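You operate a simulated robot arm through the tools that you are given. There is no shell and no other tool.

You run a simulated robot arm. Do the job below in one go: nothing can be reset, and whatever is moved stays where it is left.

## Task
Switch machine four on and knit the lot on its order slip.
Fine: set the style dial, the size dial and the piece count (UP and DOWN keys) as on the slip, then press START and watch till the display says DONE; leave it on, the tubes in its bag.
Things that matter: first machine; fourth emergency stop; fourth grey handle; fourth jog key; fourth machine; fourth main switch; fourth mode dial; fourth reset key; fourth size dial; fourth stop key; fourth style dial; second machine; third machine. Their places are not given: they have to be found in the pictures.

Only the result counts: the job must be done as asked and must still hold three seconds after the hand-in. Knocking over, shifting, dropping, spilling or breaking anything else fails it.

## Robot
A 6-joint arm with a two-finger gripper, fixed in place. Base frame: the origin is on the floor under the middle of its stand, x ahead of it, y to its left, z up. Lengths are in m, angles in degrees, forces in N, time in s.
It reaches about 1.572 m from its shoulder. Its first joint turns from -166.0 to 166.0 degrees. Payload 2.45 kg.
The tool frame sits at the grasp point between the pads (the TCP): z along the fingers, y along the line on which they close. The tips reach 0.02 m beyond it. The gripper opens to 0.14 m; its body begins 0.168 m behind the TCP.
Orientation is that of the tool frame in the base frame, as a unit quaternion [w, x, y, z]. With the fingers straight down and closing along the base's y, the tool's x points along the base's -x, its y along +y and its z along -z.

## Interface
- The arm moves only by the tool apply_moves. Its argument "deltas" is a list of rows, each an object of numbers (a shift or turn left out is 0, a gripper value left out holds the last): "tx", "ty", "tz": the shift along the tool's x, y, z in mm; "rx", "ry", "rz": the turn, a rotation vector about the tool's x, y, z in degrees. In form: [{"tx": .., "ty": .., "tz": .., "rx": .., "ry": .., "rz": ..}, ...]. A call has 1 to 20 rows; each row shifts and turns the commanded pose from where the row before left it, along the tool's axes as they then stand. "grip" is the gripper command, from -1 (fully open) to 1 (shut), values between in proportion, set as the call begins (left out, the last holds). Rows are played at 5 a second. More than 0.05 m and 8.6 degrees between two rows, or a gripper value outside its range, and nothing of the call is played. Where a pose cannot be reached the arm comes as near as it can. A force on the tool above 40 N (or 10 N above the force at the start of the call, whichever is more), or a blocked arm, ends the call early, and 0.2 s more pass. Each finger travels about 0.045 m/s and halts on what it meets, pressing with about 27 N; the grip force reading is that of the motor and also rises with nothing between the fingers. The clock runs only during rows and for 0.2 s after the last one: add rows that do not move to give the fingers time. It gives the time, the measured TCP pose, the force on the tool (base axes), the opening and the grip force at its end, in the units of the frame above (readings bear some noise), with the torque about the TCP (base axes, N m) and any sound that the robot's microphone picked up.
- Cameras (640 x 400 px; columns grow to the right, rows downward): "scene" is fixed at [0.0527, 0.5075, 1.5112]; the picture's right is [-0.91, -0.42, 0.00], its down [-0.13, 0.28, -0.95] and it looks along [0.40, -0.86, -0.30] (base axes); focal length 310 px, centre (320, 200). "wrist" rides on the gripper at [0.078, 0.011, -0.209] in the tool frame; the picture's right is [-0.14, 0.99, 0.00], its down [-0.92, -0.13, -0.37] and it looks along [-0.37, -0.05, 0.93] (tool axes); focal length 280 px, centre (320, 200).
- camera(camera): a new picture of that camera. The clock stands still meanwhile.
- locate(camera, pixels): for up to 12 pixels [column, row] of the newest picture of that camera ("zoom" is the newest enlarged one), the place [x, y, z] in the base frame of the surface seen there, good to about 0.003 m, but the place of the scene camera against the robot may be out by one fixed shift of up to 0.018 m in any direction. The clock stands still meanwhile.
- inspect(camera, box): a new picture of the part [left, top, right, bottom] of that camera's present view, enlarged. The clock stands still meanwhile.
- sign_off(): hands the job in; it is judged then, once.

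Leave the gripper open and the arm clear of the work at the hand-in unless told otherwise.

The tools are called after "Request:" by a JSON object that holds its "method" and its "body". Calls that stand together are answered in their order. apply_moves: Moves the arm, as the interface text tells. Its arguments: {"type":"object","properties":{"deltas":{"type":"array","items":{"type":"object","properties":{"tx":{"type":"number"},"ty":{"type":"number"},"tz":{"type":"number"},"rx":{"type":"number"},"ry":{"type":"number"},"rz":{"type":"number"}}}},"grip":{"type":"number"}},"required":["deltas"]} The other tools are called the same way: camera (camera) takes a picture; locate (camera, pixels) gives the place of the surface under pixels of a picture; inspect (camera, box) takes an enlarged picture of a part of a camera's view; sign_off () hands the job in.

At the start:

```text
time_s: 0.0
tcp_pos: [0.7761, -0.2518, 1.249]
tool_rot: [0.0, 0.0, 1.0, 0.0]
ft_force: [-0.2, 0.4, 0.2]
torque: [-0.02, -0.01, 0.0]
gripper_width: 0.14
grip_force: 0.0
```

scene: 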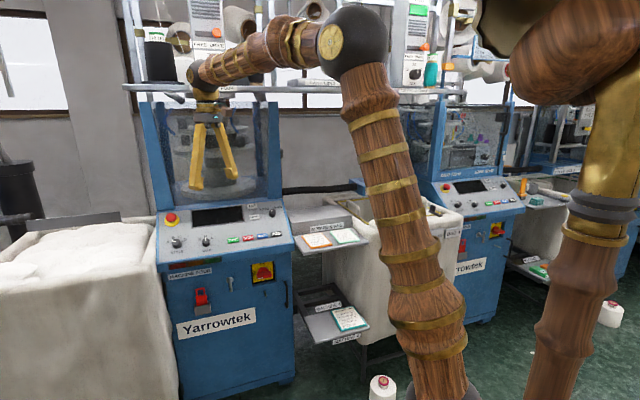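
wrist: 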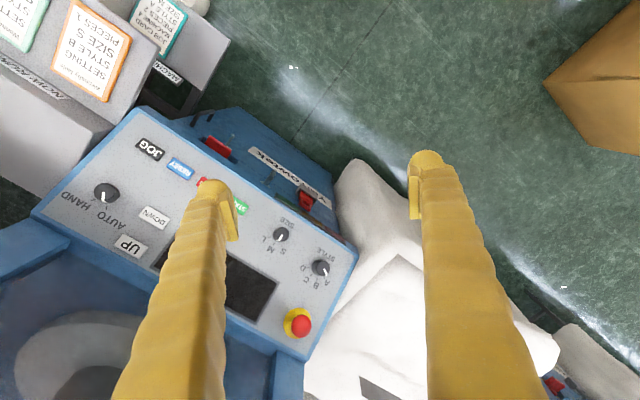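

I see a blue knitting machine in front of the arm, with a control panel, and another machine to the right of the scene picture. I'll look closer at both views before I move anything.

Request:
{"method": "inspect", "body": {"camera": "scene", "box": [140, 190, 380, 350]}}

Request:
{"method": "inspect", "body": {"camera": "wrist", "box": [0, 0, 320, 200]}}

Request:
{"method": "inspect", "body": {"camera": "scene", "box": [400, 150, 640, 310]}}

Request:
{"method": "inspect", "body": {"camera": "scene", "box": [110, 0, 350, 150]}}

```text
2.50 times, centred on (260, 270) of scene
```

zoom: 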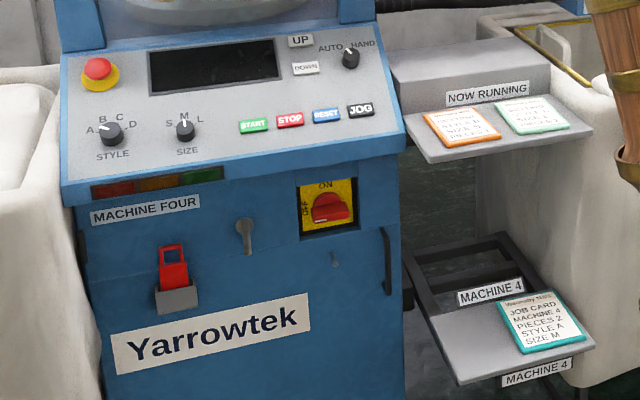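

```text
2.00 times, centred on (160, 100) of wrist
```

zoom: 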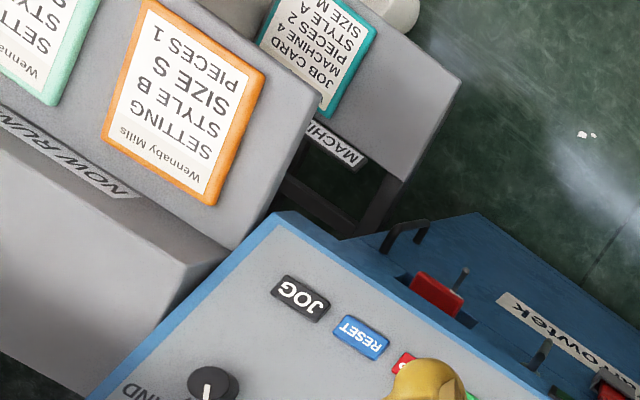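

```text
2.50 times, centred on (520, 230) of scene
```

zoom: 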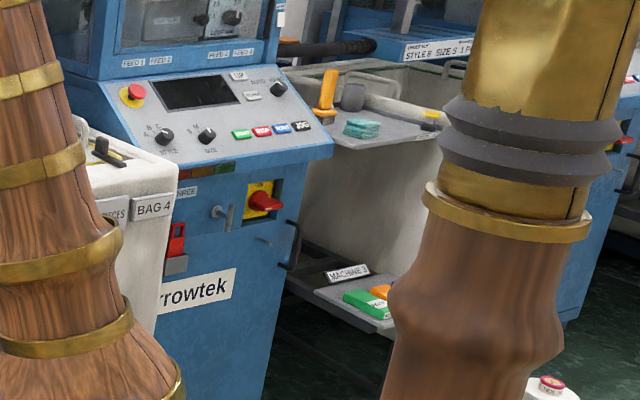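

```text
2.67 times, centred on (230, 75) of scene
```

zoom: 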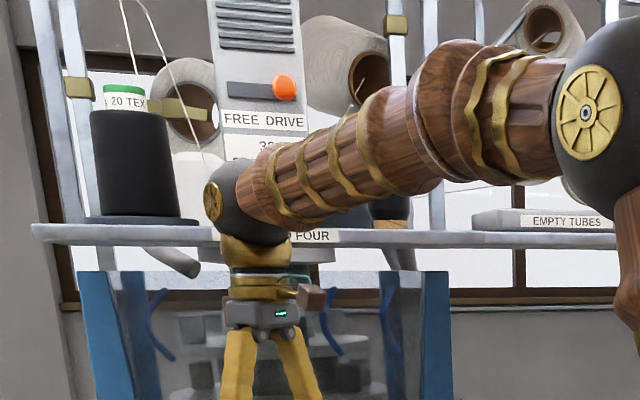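

The job card on the lower tray, labelled MACHINE 4, reads PIECES 2, STYLE A, SIZE M. The orange card on the NOW RUNNING shelf is a setting card, and there is a green one beside it. I'll read all of them closely before deciding.

Request:
{"method": "inspect", "body": {"camera": "scene", "box": [320, 295, 384, 335]}}

Request:
{"method": "inspect", "body": {"camera": "scene", "box": [296, 218, 376, 268]}}

Request:
{"method": "inspect", "body": {"camera": "wrist", "box": [0, 0, 240, 100]}}

Request:
{"method": "inspect", "body": {"camera": "scene", "box": [150, 200, 300, 290]}}

Request:
{"method": "inspect", "body": {"camera": "wrist", "box": [60, 120, 380, 360]}}

```text
10.00 times, centred on (352, 315) of scene
```

zoom: 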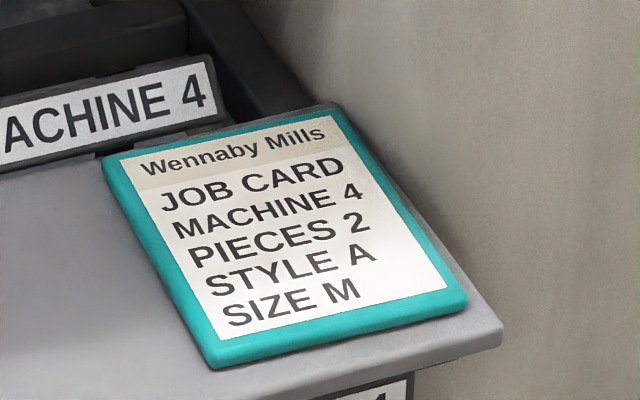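

```text
8.00 times, centred on (336, 243) of scene
```

zoom: 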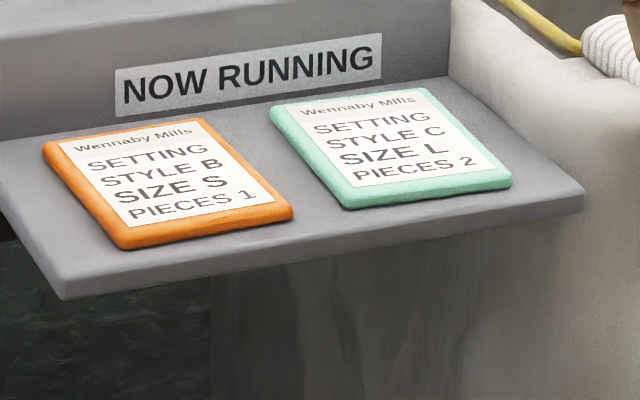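

```text
2.67 times, centred on (120, 50) of wrist
```

zoom: 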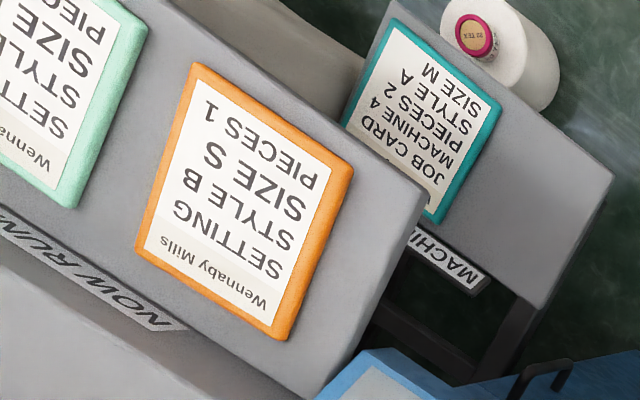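

```text
4.27 times, centred on (225, 245) of scene
```

zoom: 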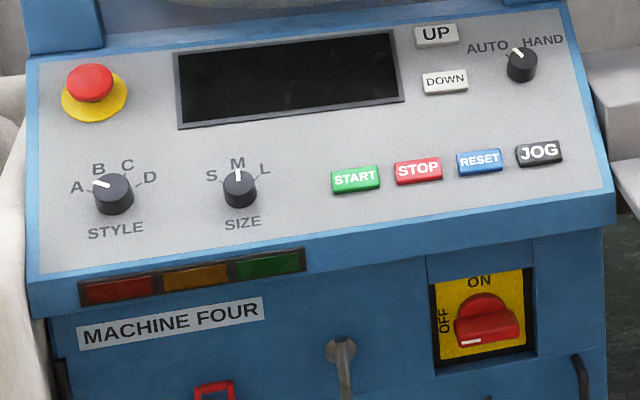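

```text
1.67 times, centred on (220, 240) of wrist
```

zoom: 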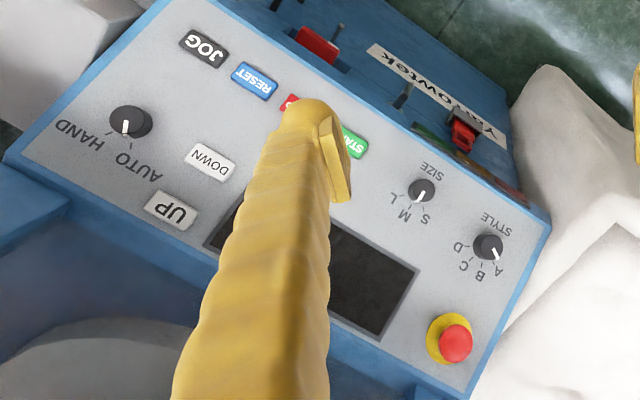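

The job card in machine four's own tray is the order: 2 pieces, style A, size M. The two NOW RUNNING cards are setting cards with no machine number. Next I'll zoom in on the dials, the main switch, the emergency stop and the handle to read their present positions.

Request:
{"method": "inspect", "body": {"camera": "scene", "box": [160, 230, 220, 265]}}

Request:
{"method": "inspect", "body": {"camera": "scene", "box": [240, 200, 290, 230]}}

Request:
{"method": "inspect", "body": {"camera": "scene", "box": [180, 255, 300, 330]}}

Request:
{"method": "inspect", "body": {"camera": "wrist", "box": [260, 210, 350, 270]}}

Request:
{"method": "inspect", "body": {"camera": "wrist", "box": [70, 170, 150, 220]}}

Request:
{"method": "inspect", "body": {"camera": "scene", "box": [400, 0, 640, 150]}}

Request:
{"method": "inspect", "body": {"camera": "scene", "box": [0, 180, 160, 300]}}

```text
10.67 times, centred on (190, 248) of scene
```

zoom: 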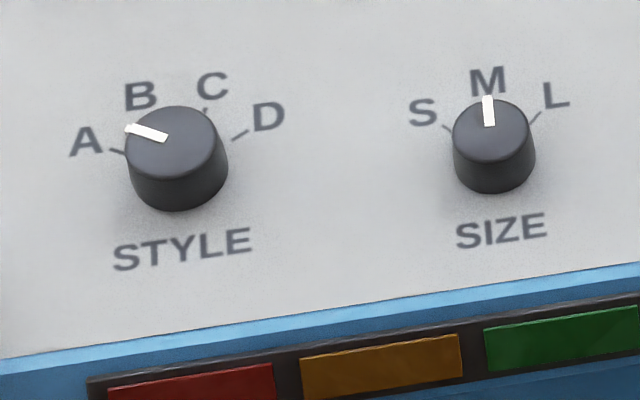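

```text
12.80 times, centred on (265, 215) of scene
```

zoom: 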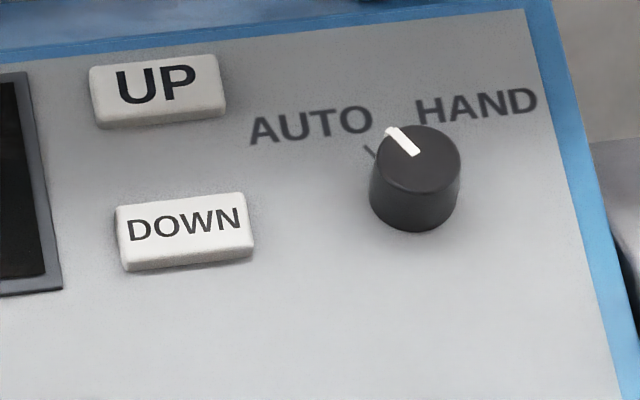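

```text
5.33 times, centred on (240, 292) of scene
```

zoom: 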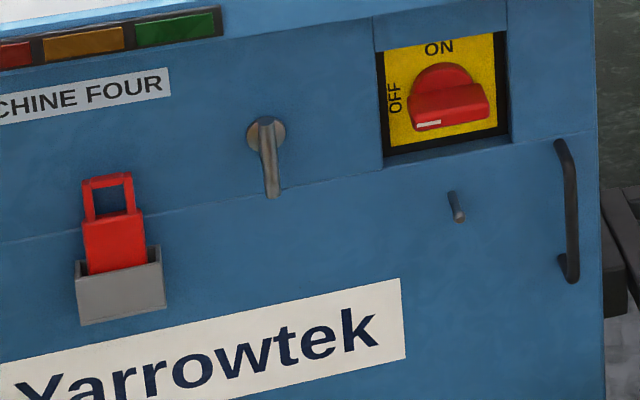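

```text
6.67 times, centred on (305, 240) of wrist
```

zoom: 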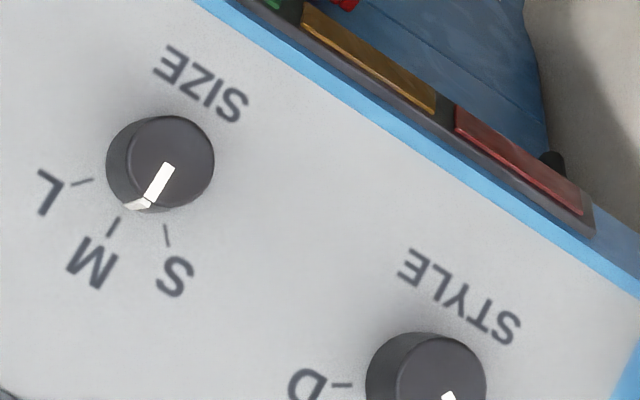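

```text
8.00 times, centred on (110, 195) of wrist
```

zoom: 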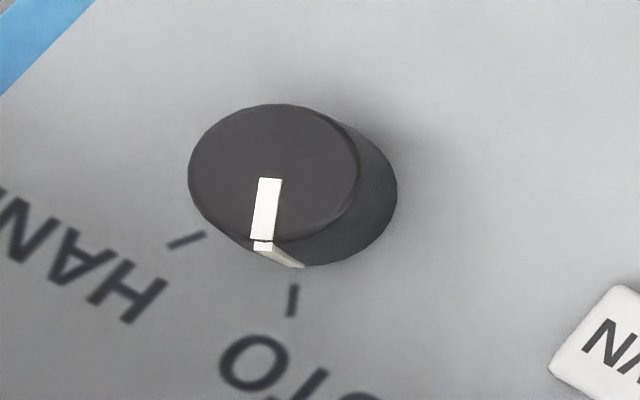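

```text
2.67 times, centred on (520, 75) of scene
```

zoom: 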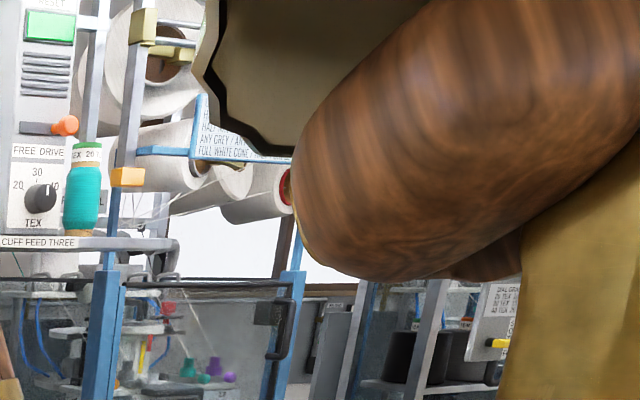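

```text
3.33 times, centred on (80, 240) of scene
```

zoom: 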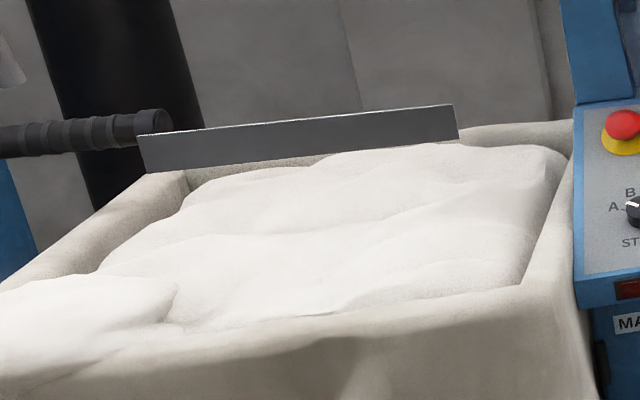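

The style dial seems to point at or near A, the size dial at M, the mode dial at or near AUTO, and the main switch is on OFF. I'll get positions for the panel parts from the wrist camera and the scene camera and compare the two.

Request:
{"method": "camera", "body": {"camera": "wrist"}}

Request:
{"method": "camera", "body": {"camera": "scene"}}

Request:
{"method": "locate", "body": {"camera": "scene", "pixels": [[171, 218], [176, 241], [206, 240], [233, 240], [248, 238], [262, 236], [276, 234], [252, 205], [254, 214], [272, 211], [262, 272], [230, 280]]}}

Request:
{"method": "locate", "body": {"camera": "wrist", "pixels": [[300, 325], [319, 267], [280, 234], [242, 206], [202, 182], [181, 167], [150, 150], [131, 245], [155, 217], [104, 191], [305, 203], [217, 146]]}}

```text
taken
```

wrist: 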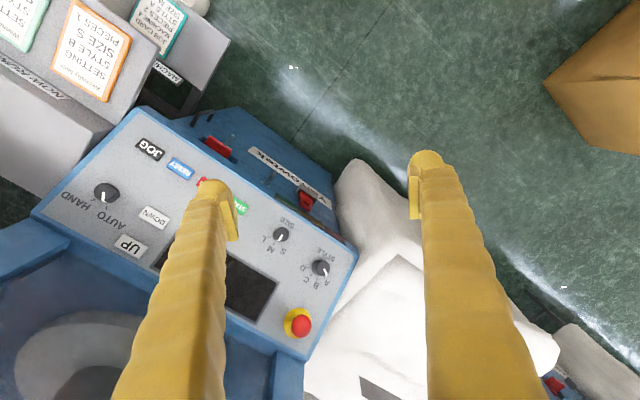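

```text
taken
```

scene: 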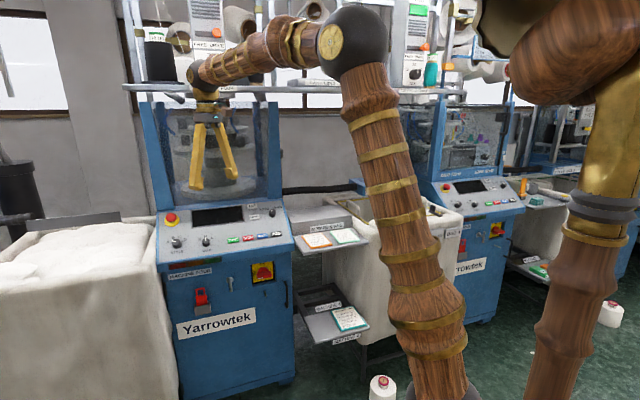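

```text
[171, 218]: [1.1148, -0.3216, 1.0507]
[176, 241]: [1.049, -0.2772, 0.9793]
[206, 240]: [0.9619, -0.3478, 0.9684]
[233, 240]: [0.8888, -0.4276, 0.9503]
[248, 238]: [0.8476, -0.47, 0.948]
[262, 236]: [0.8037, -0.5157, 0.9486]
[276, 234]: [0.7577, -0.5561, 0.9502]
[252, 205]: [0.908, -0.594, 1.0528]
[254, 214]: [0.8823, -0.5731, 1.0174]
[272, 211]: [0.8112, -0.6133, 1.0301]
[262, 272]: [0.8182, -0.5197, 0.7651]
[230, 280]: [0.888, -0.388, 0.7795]
```

```text
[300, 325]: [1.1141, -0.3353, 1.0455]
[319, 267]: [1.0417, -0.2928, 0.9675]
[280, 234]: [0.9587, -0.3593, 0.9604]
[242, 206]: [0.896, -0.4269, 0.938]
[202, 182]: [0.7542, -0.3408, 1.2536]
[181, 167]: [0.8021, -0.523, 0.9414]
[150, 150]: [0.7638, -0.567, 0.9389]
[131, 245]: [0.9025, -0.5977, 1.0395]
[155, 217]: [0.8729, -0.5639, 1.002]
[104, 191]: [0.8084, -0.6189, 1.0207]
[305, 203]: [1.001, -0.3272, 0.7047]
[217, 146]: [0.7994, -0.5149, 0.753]
```

The scene camera reads about 1 cm off the wrist camera, as expected. Before moving, I'll compare machine four's controls with machine three's, and zoom into the wall notes.

Request:
{"method": "inspect", "body": {"camera": "scene", "box": [430, 170, 540, 240]}}

Request:
{"method": "inspect", "body": {"camera": "scene", "box": [455, 215, 535, 275]}}

Request:
{"method": "inspect", "body": {"camera": "scene", "box": [120, 80, 290, 215]}}

Request:
{"method": "inspect", "body": {"camera": "wrist", "box": [290, 245, 350, 285]}}

Request:
{"method": "inspect", "body": {"camera": "scene", "box": [290, 185, 490, 310]}}

Request:
{"method": "inspect", "body": {"camera": "scene", "box": [470, 30, 530, 70]}}

Request:
{"method": "inspect", "body": {"camera": "scene", "box": [540, 90, 640, 200]}}

```text
5.71 times, centred on (485, 205) of scene
```

zoom: 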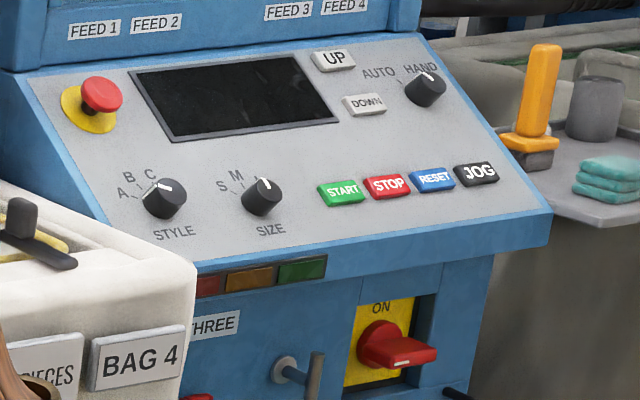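

```text
6.67 times, centred on (495, 245) of scene
```

zoom: 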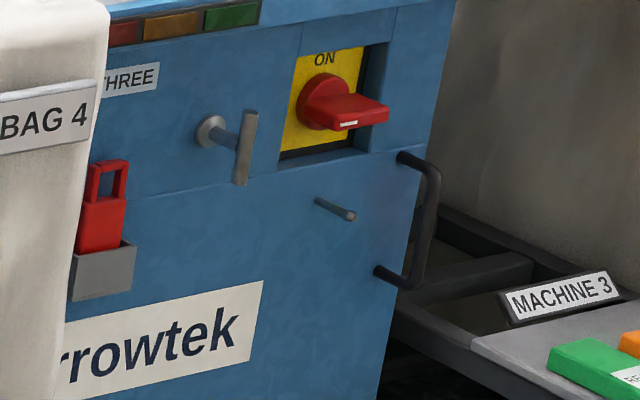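

```text
2.96 times, centred on (205, 148) of scene
```

zoom: 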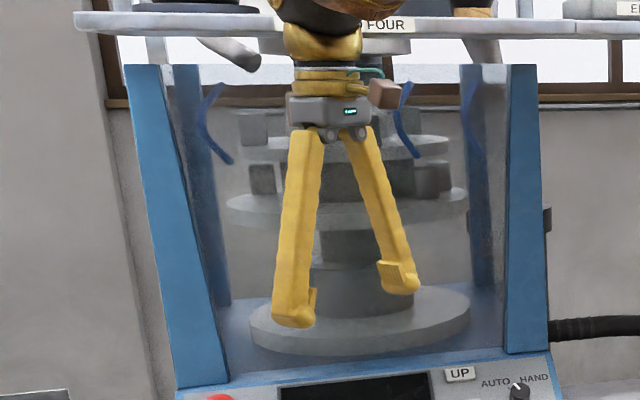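

```text
10.00 times, centred on (320, 265) of wrist
```

zoom: 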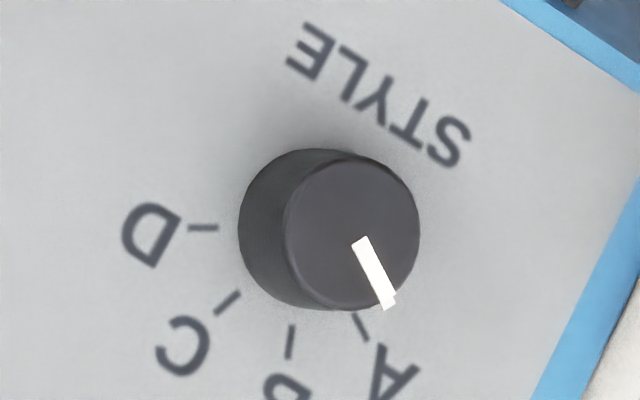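

```text
3.20 times, centred on (390, 248) of scene
```

zoom: 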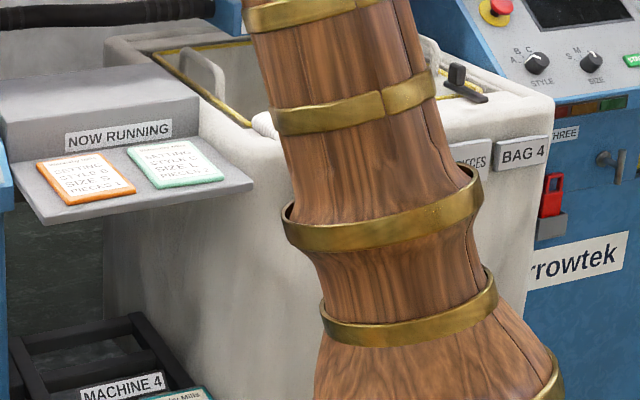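

```text
10.00 times, centred on (500, 50) of scene
```

zoom: 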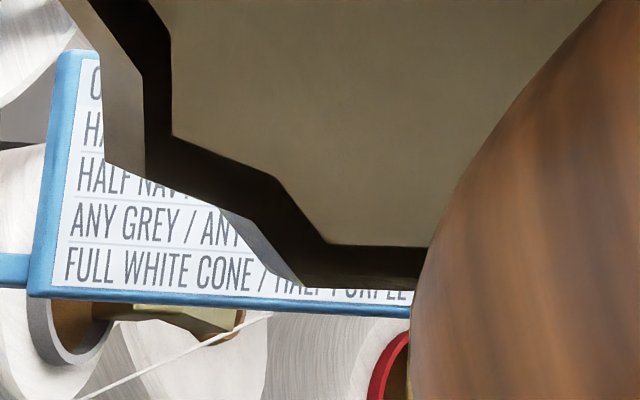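

```text
3.64 times, centred on (590, 145) of scene
```

zoom: 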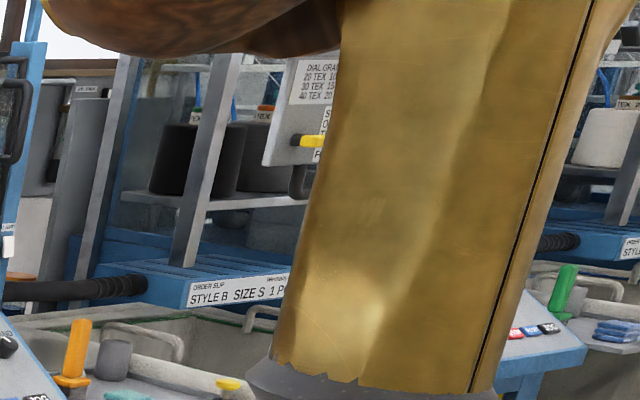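

On a blue bed to the right of machine three there is a label headed "ORDER SLIP", about (600,168) in the scene. So machine four may have its own ORDER SLIP that my arm is hiding, on the blue structure past the hose at (350,187). I'll find where those surfaces are.

Request:
{"method": "locate", "body": {"camera": "scene", "pixels": [[600, 168], [357, 184], [320, 190], [345, 225], [447, 225], [348, 316], [215, 75], [425, 60], [500, 55], [480, 260], [240, 45], [320, 80]]}}

Request:
{"method": "inspect", "body": {"camera": "scene", "box": [540, 140, 620, 190]}}

Request:
{"method": "inspect", "body": {"camera": "scene", "box": [270, 170, 370, 230]}}

```text
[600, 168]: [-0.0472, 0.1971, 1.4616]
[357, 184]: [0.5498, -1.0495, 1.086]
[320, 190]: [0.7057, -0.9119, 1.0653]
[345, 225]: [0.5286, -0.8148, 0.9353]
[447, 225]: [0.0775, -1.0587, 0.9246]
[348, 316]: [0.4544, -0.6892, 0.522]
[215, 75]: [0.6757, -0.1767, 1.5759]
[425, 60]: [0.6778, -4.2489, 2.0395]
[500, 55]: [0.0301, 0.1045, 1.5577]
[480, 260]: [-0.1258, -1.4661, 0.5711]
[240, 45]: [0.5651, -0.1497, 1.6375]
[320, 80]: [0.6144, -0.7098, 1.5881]
```

```text
8.00 times, centred on (580, 165) of scene
```

zoom: 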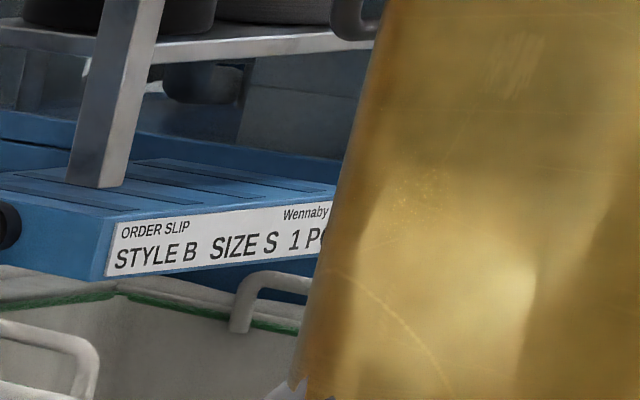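

```text
6.40 times, centred on (320, 200) of scene
```

zoom: 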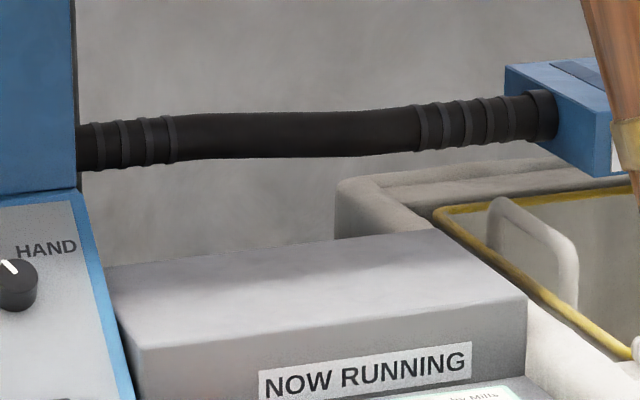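

The blue chute over BAG 4, near (0.55,-1.05,1.09), has a white label on its front that my arm hides from the scene camera. That is probably the real ORDER SLIP for machine four. I'll swing the hand over in free space above the aisle and then turn the wrist camera towards it.

Request:
{"method": "apply_moves", "body": {"deltas": [{"tx": 35.5, "ty": -29, "tz": -4.2}, {"tx": 35.5, "ty": -29, "tz": -4.2}, {"tx": 35.5, "ty": -29, "tz": -4.2}, {"tx": 35.5, "ty": -29, "tz": -4.2}, {"tx": 35.5, "ty": -29, "tz": -4.2}, {"tx": 35.5, "ty": -29, "tz": -4.2}, {"tx": 35.5, "ty": -29, "tz": -4.2}, {"tx": 35.5, "ty": -29, "tz": -4.2}, {"tx": 35.5, "ty": -29, "tz": -4.2}, {"tx": 35.5, "ty": -29, "tz": -4.2}]}}

Request:
{"method": "camera", "body": {"camera": "scene"}}

Request:
{"method": "camera", "body": {"camera": "wrist"}}

```text
time_s: 2.2
tcp_pos: [0.4211, -0.5427, 1.2915]
tool_rot: [0.0, 0.0, 1.0, 0.0]
ft_force: [-0.8, -0.1, 0.0]
torque: [0.01, -0.03, -0.01]
gripper_width: 0.14
grip_force: 0.1
```

```text
taken
```

scene: 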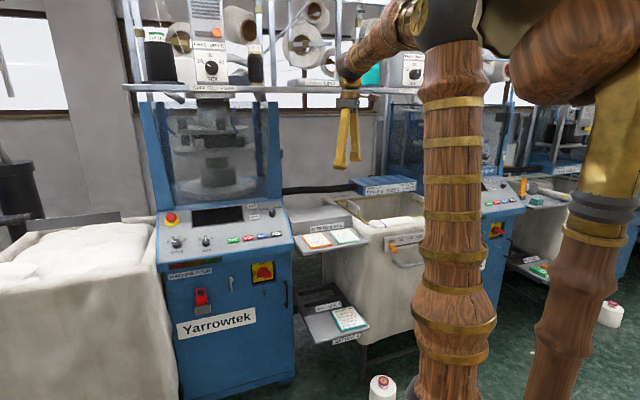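

```text
taken
```

wrist: 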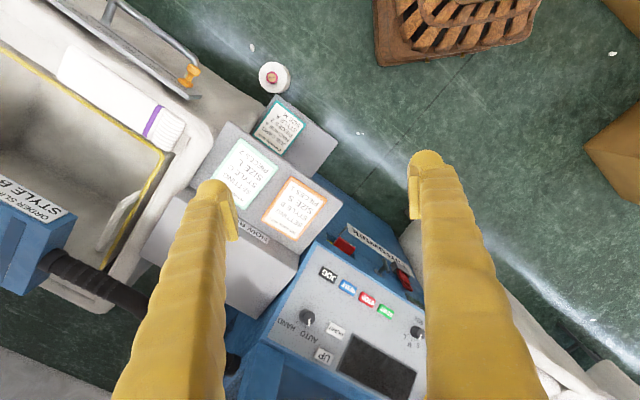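

The chute is now clear of the arm at (385,186) in the scene and carries an ORDER SLIP. I'll zoom in on it, on the bag's contents and labels, and on the upper part of machine four.

Request:
{"method": "inspect", "body": {"camera": "scene", "box": [345, 165, 425, 215]}}

Request:
{"method": "inspect", "body": {"camera": "wrist", "box": [0, 160, 120, 240]}}

Request:
{"method": "inspect", "body": {"camera": "scene", "box": [340, 180, 430, 280]}}

Request:
{"method": "inspect", "body": {"camera": "scene", "box": [120, 0, 290, 110]}}

Request:
{"method": "inspect", "body": {"camera": "scene", "box": [260, 0, 430, 110]}}

Request:
{"method": "inspect", "body": {"camera": "wrist", "box": [40, 20, 240, 160]}}

```text
8.00 times, centred on (385, 190) of scene
```

zoom: 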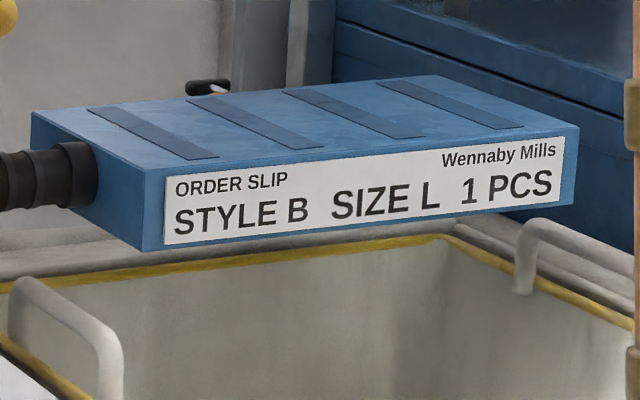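

```text
5.00 times, centred on (60, 200) of wrist
```

zoom: 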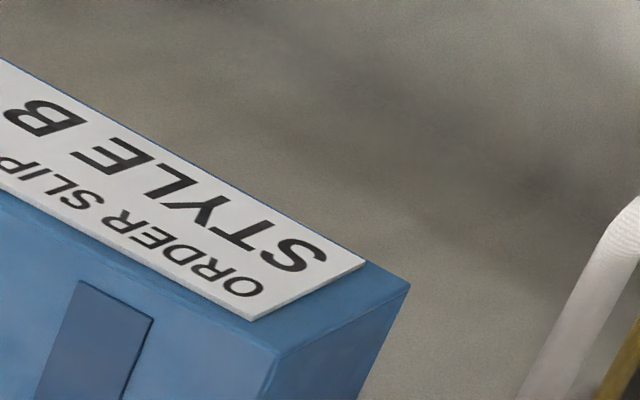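

```text
4.00 times, centred on (385, 230) of scene
```

zoom: 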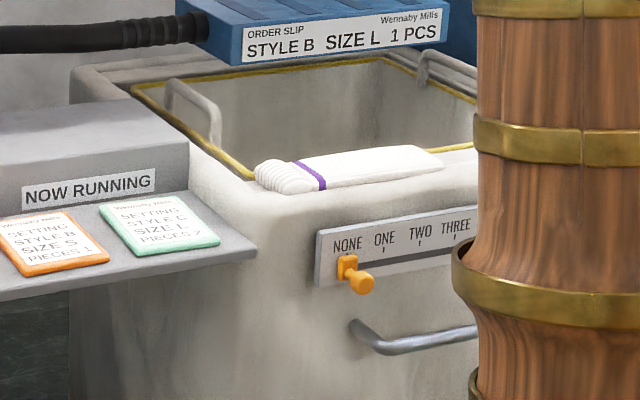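

```text
3.64 times, centred on (205, 55) of scene
```

zoom: 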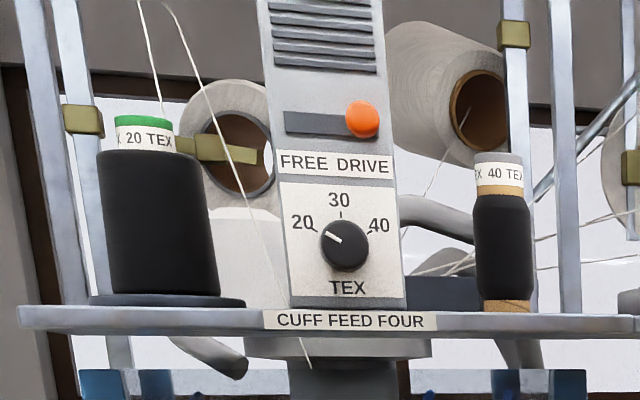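

```text
3.64 times, centred on (345, 55) of scene
```

zoom: 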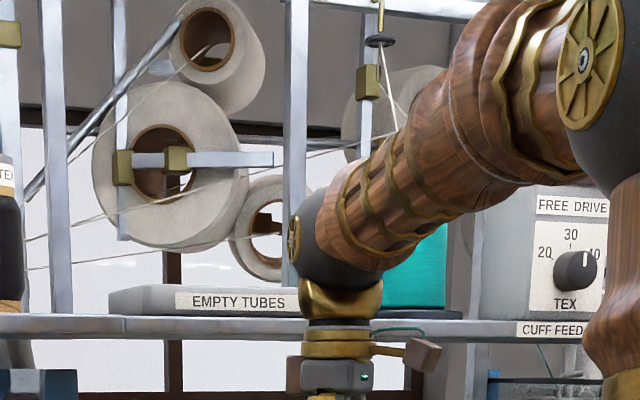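

```text
2.86 times, centred on (140, 90) of wrist
```

zoom: 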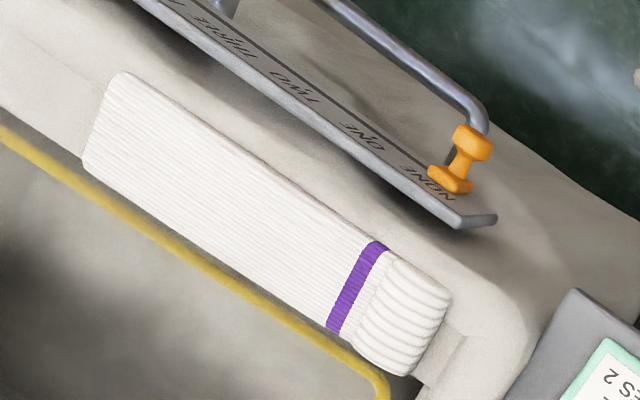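

The label is clear: **ORDER SLIP – STYLE B, SIZE L, 1 PCS**, on the chute that feeds BAG 4 from machine four's hose. The job card (A, M, 2) and the NOW RUNNING setting cards are not the order slip. The plan is main switch ON, style A→B, size M→L, count 1, then START.

Next I'll measure the switch, the shelf and the surrounding parts.

Request:
{"method": "locate", "body": {"camera": "scene", "pixels": [[254, 273], [271, 269], [262, 262], [251, 263], [274, 279], [303, 253], [366, 241], [352, 222], [295, 235], [316, 342], [369, 326], [286, 292]]}}

Request:
{"method": "locate", "body": {"camera": "wrist", "pixels": [[345, 245], [298, 249], [215, 120], [190, 190], [325, 275], [306, 318], [322, 354], [336, 328], [386, 310], [415, 331], [270, 143], [337, 141]]}}

Request:
{"method": "inspect", "body": {"camera": "wrist", "box": [300, 200, 440, 300]}}

Request:
{"method": "inspect", "body": {"camera": "scene", "box": [240, 250, 290, 295]}}

```text
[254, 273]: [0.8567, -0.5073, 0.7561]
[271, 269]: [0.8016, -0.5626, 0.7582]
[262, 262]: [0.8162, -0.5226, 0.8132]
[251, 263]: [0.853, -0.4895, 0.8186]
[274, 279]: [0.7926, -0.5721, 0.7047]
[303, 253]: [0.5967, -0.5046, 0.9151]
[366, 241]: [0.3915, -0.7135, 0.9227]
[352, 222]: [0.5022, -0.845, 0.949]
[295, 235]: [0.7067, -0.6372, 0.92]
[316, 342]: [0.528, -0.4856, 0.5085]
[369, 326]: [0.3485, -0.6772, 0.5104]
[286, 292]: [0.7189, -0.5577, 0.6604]
```

```text
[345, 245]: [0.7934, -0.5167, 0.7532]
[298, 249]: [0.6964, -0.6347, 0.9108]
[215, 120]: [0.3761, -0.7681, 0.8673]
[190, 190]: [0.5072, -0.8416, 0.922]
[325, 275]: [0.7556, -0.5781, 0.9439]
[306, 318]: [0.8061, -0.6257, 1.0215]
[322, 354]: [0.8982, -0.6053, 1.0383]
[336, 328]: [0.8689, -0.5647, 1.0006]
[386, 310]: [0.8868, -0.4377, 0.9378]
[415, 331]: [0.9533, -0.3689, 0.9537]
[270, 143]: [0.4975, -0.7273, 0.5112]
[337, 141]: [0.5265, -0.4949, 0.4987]
```

```text
4.00 times, centred on (370, 250) of wrist
```

zoom: 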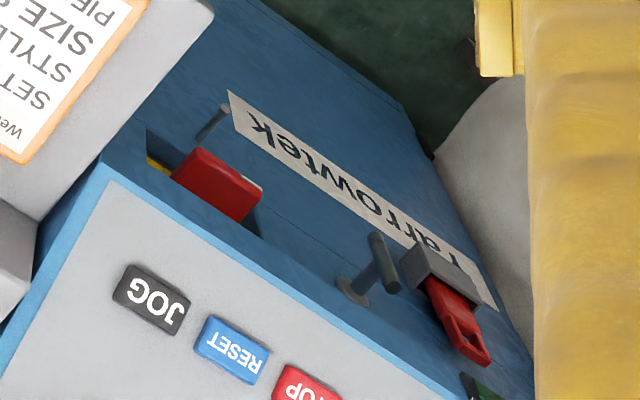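

```text
8.89 times, centred on (265, 272) of scene
```

zoom: 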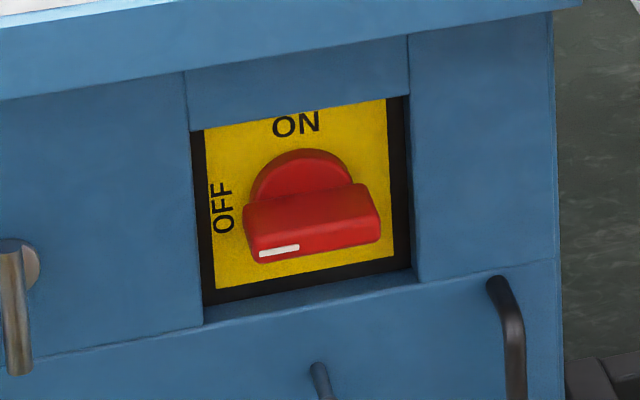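

The main switch's red bar lies level with its white mark at OFF, on the left. To plan a safe approach I need the arm's own layout, so I'll locate a few arm pixels.

Request:
{"method": "locate", "body": {"camera": "scene", "pixels": [[455, 30], [455, 120], [455, 220], [455, 320], [455, 380], [580, 40], [600, 130], [590, 240], [545, 330], [540, 390], [375, 55], [348, 75]]}}

Request:
{"method": "inspect", "body": {"camera": "scene", "box": [400, 200, 640, 400]}}

```text
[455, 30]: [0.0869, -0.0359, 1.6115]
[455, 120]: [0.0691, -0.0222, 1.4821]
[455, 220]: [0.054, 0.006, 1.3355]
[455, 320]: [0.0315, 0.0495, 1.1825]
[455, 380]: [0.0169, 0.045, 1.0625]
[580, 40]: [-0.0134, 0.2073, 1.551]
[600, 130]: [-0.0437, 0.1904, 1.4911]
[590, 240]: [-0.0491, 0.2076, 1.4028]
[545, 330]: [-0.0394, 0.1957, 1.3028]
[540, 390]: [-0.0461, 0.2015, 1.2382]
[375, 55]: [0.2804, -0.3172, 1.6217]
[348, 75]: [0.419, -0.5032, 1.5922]
```

```text
2.00 times, centred on (520, 300) of scene
```

zoom: 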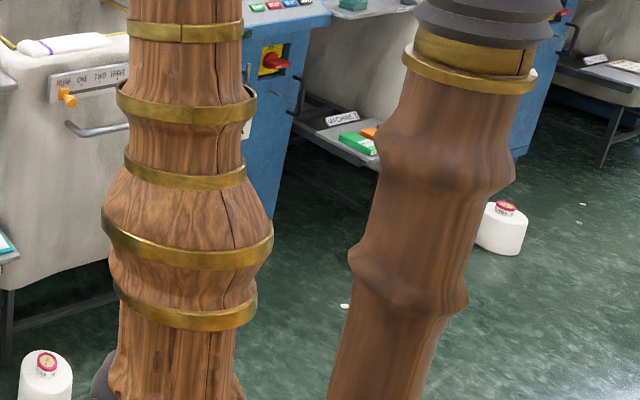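

The arm's elbow is high and its shoulder is near z≈0.95, so the switch at z≈0.757 is reachable from the front. I'll bring the hand back to the aisle in front of the switch, staying high, and yaw it square to machine four.

Request:
{"method": "apply_moves", "body": {"deltas": [{"tx": -20.6, "ty": 28, "tz": 17.7}, {"tx": -20.6, "ty": 28, "tz": 17.7}, {"tx": -20.6, "ty": 28, "tz": 17.7}, {"tx": -20.6, "ty": 28, "tz": 17.7}, {"tx": -20.6, "ty": 28, "tz": 17.7}, {"tx": -20.6, "ty": 28, "tz": 17.7}, {"tx": -20.6, "ty": 28, "tz": 17.7}, {"tx": -20.6, "ty": 28, "tz": 17.7}, {"rz": 7.2}, {"rz": 7.2}, {"rz": 7.2}, {"rz": 7.2}, {"rz": 7.2}, {"rz": 7.3}]}}

Request:
{"method": "camera", "body": {"camera": "wrist"}}

Request:
{"method": "camera", "body": {"camera": "scene"}}

```text
time_s: 5.2
tcp_pos: [0.587, -0.3199, 1.1504]
tool_rot: [0.001, 0.37, 0.929, 0.0]
ft_force: [-0.1, -0.2, -0.4]
torque: [0.03, -0.01, 0.02]
gripper_width: 0.1398
grip_force: 0.1
```

```text
taken
```

wrist: 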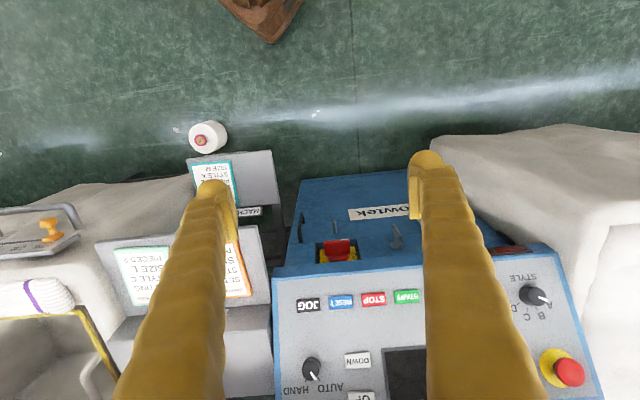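

```text
taken
```

scene: 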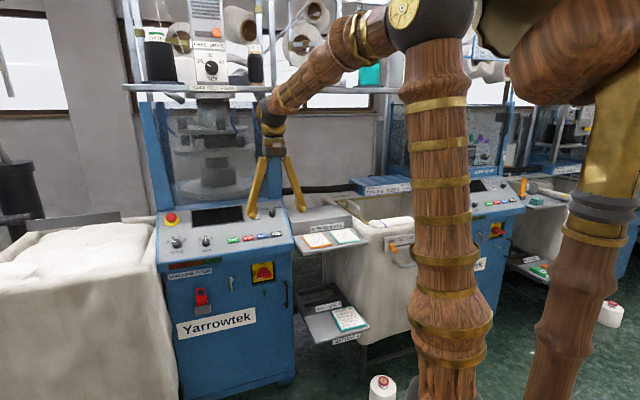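

The hand is square to machine four. I'll re-measure the keys, the switch and the dials from this nearer view to pin down the machine's frame.

Request:
{"method": "locate", "body": {"camera": "wrist", "pixels": [[308, 305], [341, 301], [374, 299], [406, 297], [358, 359], [312, 366], [534, 296], [569, 373], [340, 246], [337, 258], [328, 250], [350, 243]]}}

Request:
{"method": "inspect", "body": {"camera": "wrist", "box": [300, 200, 420, 280]}}

```text
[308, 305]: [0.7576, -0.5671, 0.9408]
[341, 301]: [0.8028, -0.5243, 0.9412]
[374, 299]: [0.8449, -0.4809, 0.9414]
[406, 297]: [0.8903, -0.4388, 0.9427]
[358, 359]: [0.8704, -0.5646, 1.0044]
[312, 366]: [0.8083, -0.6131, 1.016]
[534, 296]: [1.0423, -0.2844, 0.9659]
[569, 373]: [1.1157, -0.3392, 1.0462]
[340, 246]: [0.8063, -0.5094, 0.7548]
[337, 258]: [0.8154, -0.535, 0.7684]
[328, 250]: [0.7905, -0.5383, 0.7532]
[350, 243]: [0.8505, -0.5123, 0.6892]
```

```text
5.00 times, centred on (360, 240) of wrist
```

zoom: 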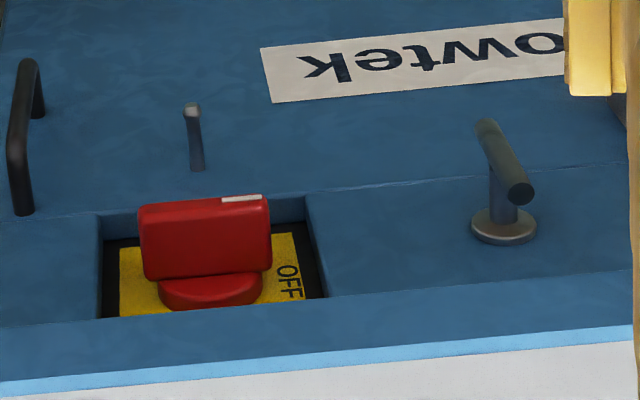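

The keys lie on a straight line at very nearly 45°, so the machine's front faces (-0.707, 0.707). I'll tilt the hand towards horizontal in stages, starting with about half, and adjust the yaw by 1.6°.

Request:
{"method": "apply_moves", "body": {"deltas": [{"rz": 1.5}, {"ry": -8}, {"ry": -8}, {"ry": -8}, {"ry": -8}, {"ry": -8}, {"ry": -8}]}}

Request:
{"method": "camera", "body": {"camera": "wrist"}}

Request:
{"method": "camera", "body": {"camera": "scene"}}

```text
time_s: 6.8
tcp_pos: [0.5888, -0.3187, 1.1437]
tool_rot: [0.372, 0.347, 0.847, -0.154]
ft_force: [0.3, -0.2, 0.6]
torque: [0.01, 0.01, 0.05]
gripper_width: 0.14
grip_force: 0.0
```

```text
taken
```

wrist: 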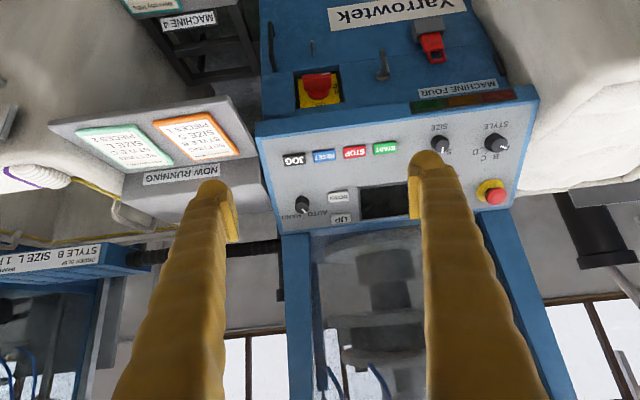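

```text
taken
```

scene: 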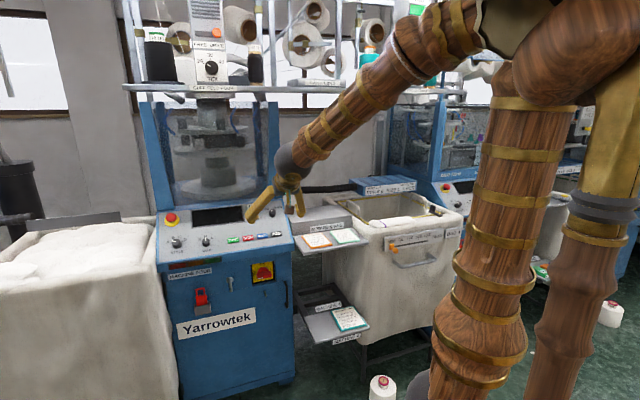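

The arm's elbow is getting near the large static column at the right of the scene picture. I'll measure both before folding further.

Request:
{"method": "locate", "body": {"camera": "scene", "pixels": [[470, 30], [425, 50], [520, 80], [510, 130], [500, 200], [490, 290], [530, 60], [600, 20], [570, 80], [630, 100], [575, 260], [500, 395]]}}

Request:
{"method": "inspect", "body": {"camera": "scene", "box": [400, 0, 640, 150]}}

```text
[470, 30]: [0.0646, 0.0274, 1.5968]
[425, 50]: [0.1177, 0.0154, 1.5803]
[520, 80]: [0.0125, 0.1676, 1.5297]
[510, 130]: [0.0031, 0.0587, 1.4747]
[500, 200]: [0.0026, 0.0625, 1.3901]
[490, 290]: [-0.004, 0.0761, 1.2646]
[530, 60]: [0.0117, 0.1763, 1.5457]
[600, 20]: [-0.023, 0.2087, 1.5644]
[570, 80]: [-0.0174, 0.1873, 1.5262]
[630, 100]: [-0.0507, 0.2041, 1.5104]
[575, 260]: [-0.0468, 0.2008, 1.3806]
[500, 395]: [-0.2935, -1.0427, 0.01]
```

```text
2.67 times, centred on (520, 75) of scene
```

zoom: 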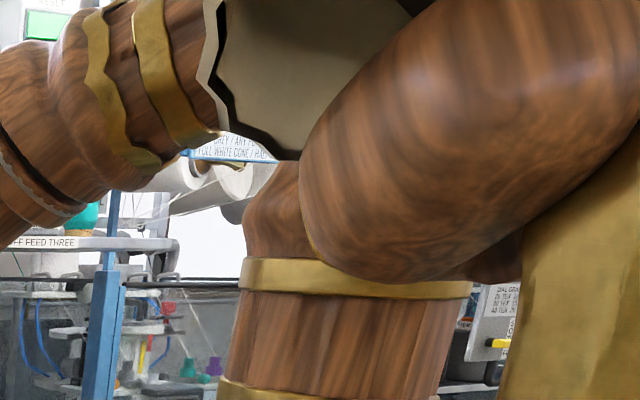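

The column sits about 9 cm from the elbow right now. Lowering the hand brings the elbow forward and away from it, so I'll go down about 0.29 m in the open aisle first, keeping the 48° tilt.

Request:
{"method": "apply_moves", "body": {"deltas": [{"tx": 31.2, "tz": 28.1}, {"tx": 31.2, "tz": 28.1}, {"tx": 31.2, "tz": 28.1}, {"tx": 31.2, "tz": 28.1}, {"tx": 31.2, "tz": 28.1}, {"tx": 31.2, "tz": 28.1}, {"tx": 31.2, "tz": 28.1}]}}

Request:
{"method": "camera", "body": {"camera": "scene"}}

Request:
{"method": "camera", "body": {"camera": "wrist"}}

```text
time_s: 8.4
tcp_pos: [0.6086, -0.3289, 0.8663]
tool_rot: [0.375, 0.349, 0.845, -0.154]
ft_force: [-0.6, 1.0, 0.4]
torque: [-0.03, -0.01, 0.01]
gripper_width: 0.1398
grip_force: 0.1
out of reach, approached as far as the arm can: row 6, 7
```

```text
taken
```

scene: 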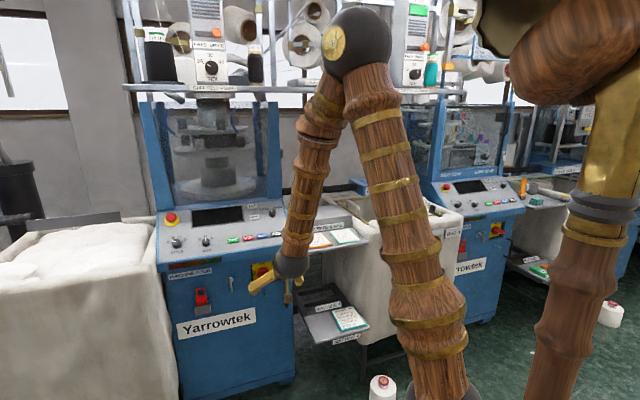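

```text
taken
```

wrist: 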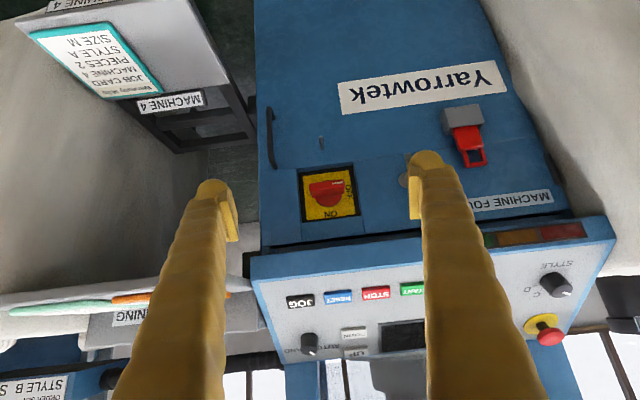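

The arm hit its folding limit (rows 6 and 7) because the hand was too close to the base, and the switch is now clear in view at (328,187). Moving forward unfolds the arm, so I'll advance and go down to about 13 cm in front of the switch.

Request:
{"method": "apply_moves", "body": {"deltas": [{"tx": -1, "ty": 2.4, "tz": 36}, {"tx": -1, "ty": 2.4, "tz": 36}, {"tx": -1, "ty": 2.4, "tz": 36}, {"tx": -1, "ty": 2.4, "tz": 36}]}}

Request:
{"method": "camera", "body": {"camera": "wrist"}}

```text
time_s: 9.4
tcp_pos: [0.6949, -0.3988, 0.7697]
tool_rot: [0.374, 0.347, 0.846, -0.158]
ft_force: [-0.5, -0.4, -0.3]
torque: [0.02, -0.02, 0.01]
gripper_width: 0.14
grip_force: 0.1
```

```text
taken
```

wrist: 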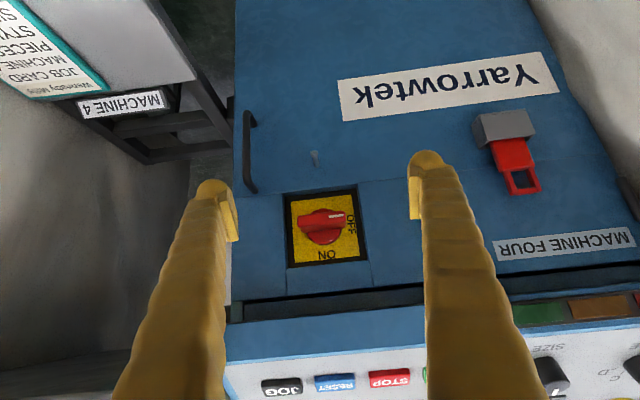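

The switch is centred between the fingers, with OFF at picture right because the view is upside down. I'll tilt the remaining 42° so the fingers point straight at the machine's front.

Request:
{"method": "apply_moves", "body": {"deltas": [{"tz": 12}, {"ry": -7}, {"ry": -7}, {"ry": -7}, {"ry": -7}, {"ry": -7}, {"ry": -7}]}}

Request:
{"method": "camera", "body": {"camera": "wrist"}}

Request:
{"method": "camera", "body": {"camera": "scene"}}

```text
time_s: 11.0
tcp_pos: [0.7832, -0.418, 0.8574]
tool_rot: [0.622, 0.243, 0.677, -0.31]
ft_force: [0.1, -0.5, -0.4]
torque: [0.06, 0.01, 0.02]
gripper_width: 0.1399
grip_force: 0.0
out of reach, approached as far as the arm can: row 2, 3, 4, 5, 6, 7
```

```text
taken
```

wrist: 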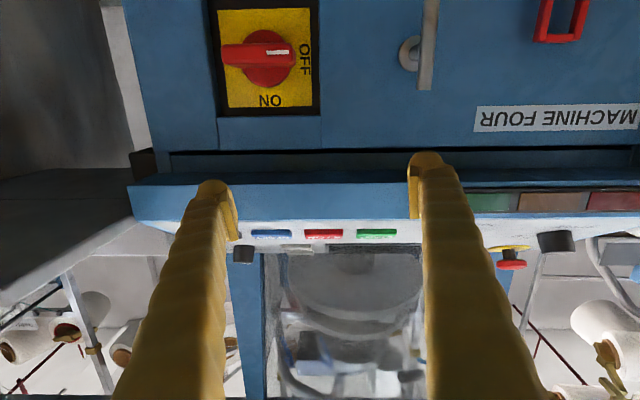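

```text
taken
```

scene: 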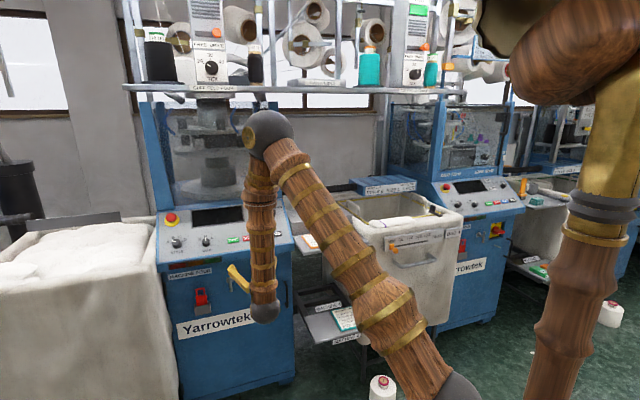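

The fingers are now level, but the arm stopped short of the commanded place: TCP z=0.857, n=-0.849. The forearm is folded tightly. I'll measure the joints to understand the limit.

Request:
{"method": "locate", "body": {"camera": "scene", "pixels": [[255, 135], [285, 140], [300, 180], [340, 240], [390, 310], [425, 370], [457, 385], [262, 180], [262, 240], [264, 290], [264, 312], [240, 280]]}}

Request:
{"method": "inspect", "body": {"camera": "scene", "box": [200, 90, 480, 400]}}

```text
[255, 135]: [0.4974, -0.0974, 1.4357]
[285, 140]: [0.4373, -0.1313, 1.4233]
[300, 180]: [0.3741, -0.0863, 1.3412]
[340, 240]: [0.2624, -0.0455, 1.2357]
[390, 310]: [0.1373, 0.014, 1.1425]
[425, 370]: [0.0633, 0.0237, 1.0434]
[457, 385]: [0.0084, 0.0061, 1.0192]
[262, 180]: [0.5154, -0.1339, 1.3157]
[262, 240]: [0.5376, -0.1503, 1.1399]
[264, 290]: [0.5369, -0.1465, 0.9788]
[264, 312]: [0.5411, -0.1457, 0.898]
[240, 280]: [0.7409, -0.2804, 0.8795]
```

```text
1.29 times, centred on (340, 245) of scene
```

zoom: 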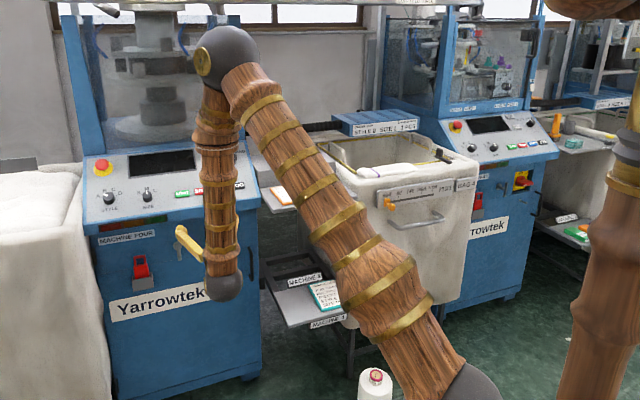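

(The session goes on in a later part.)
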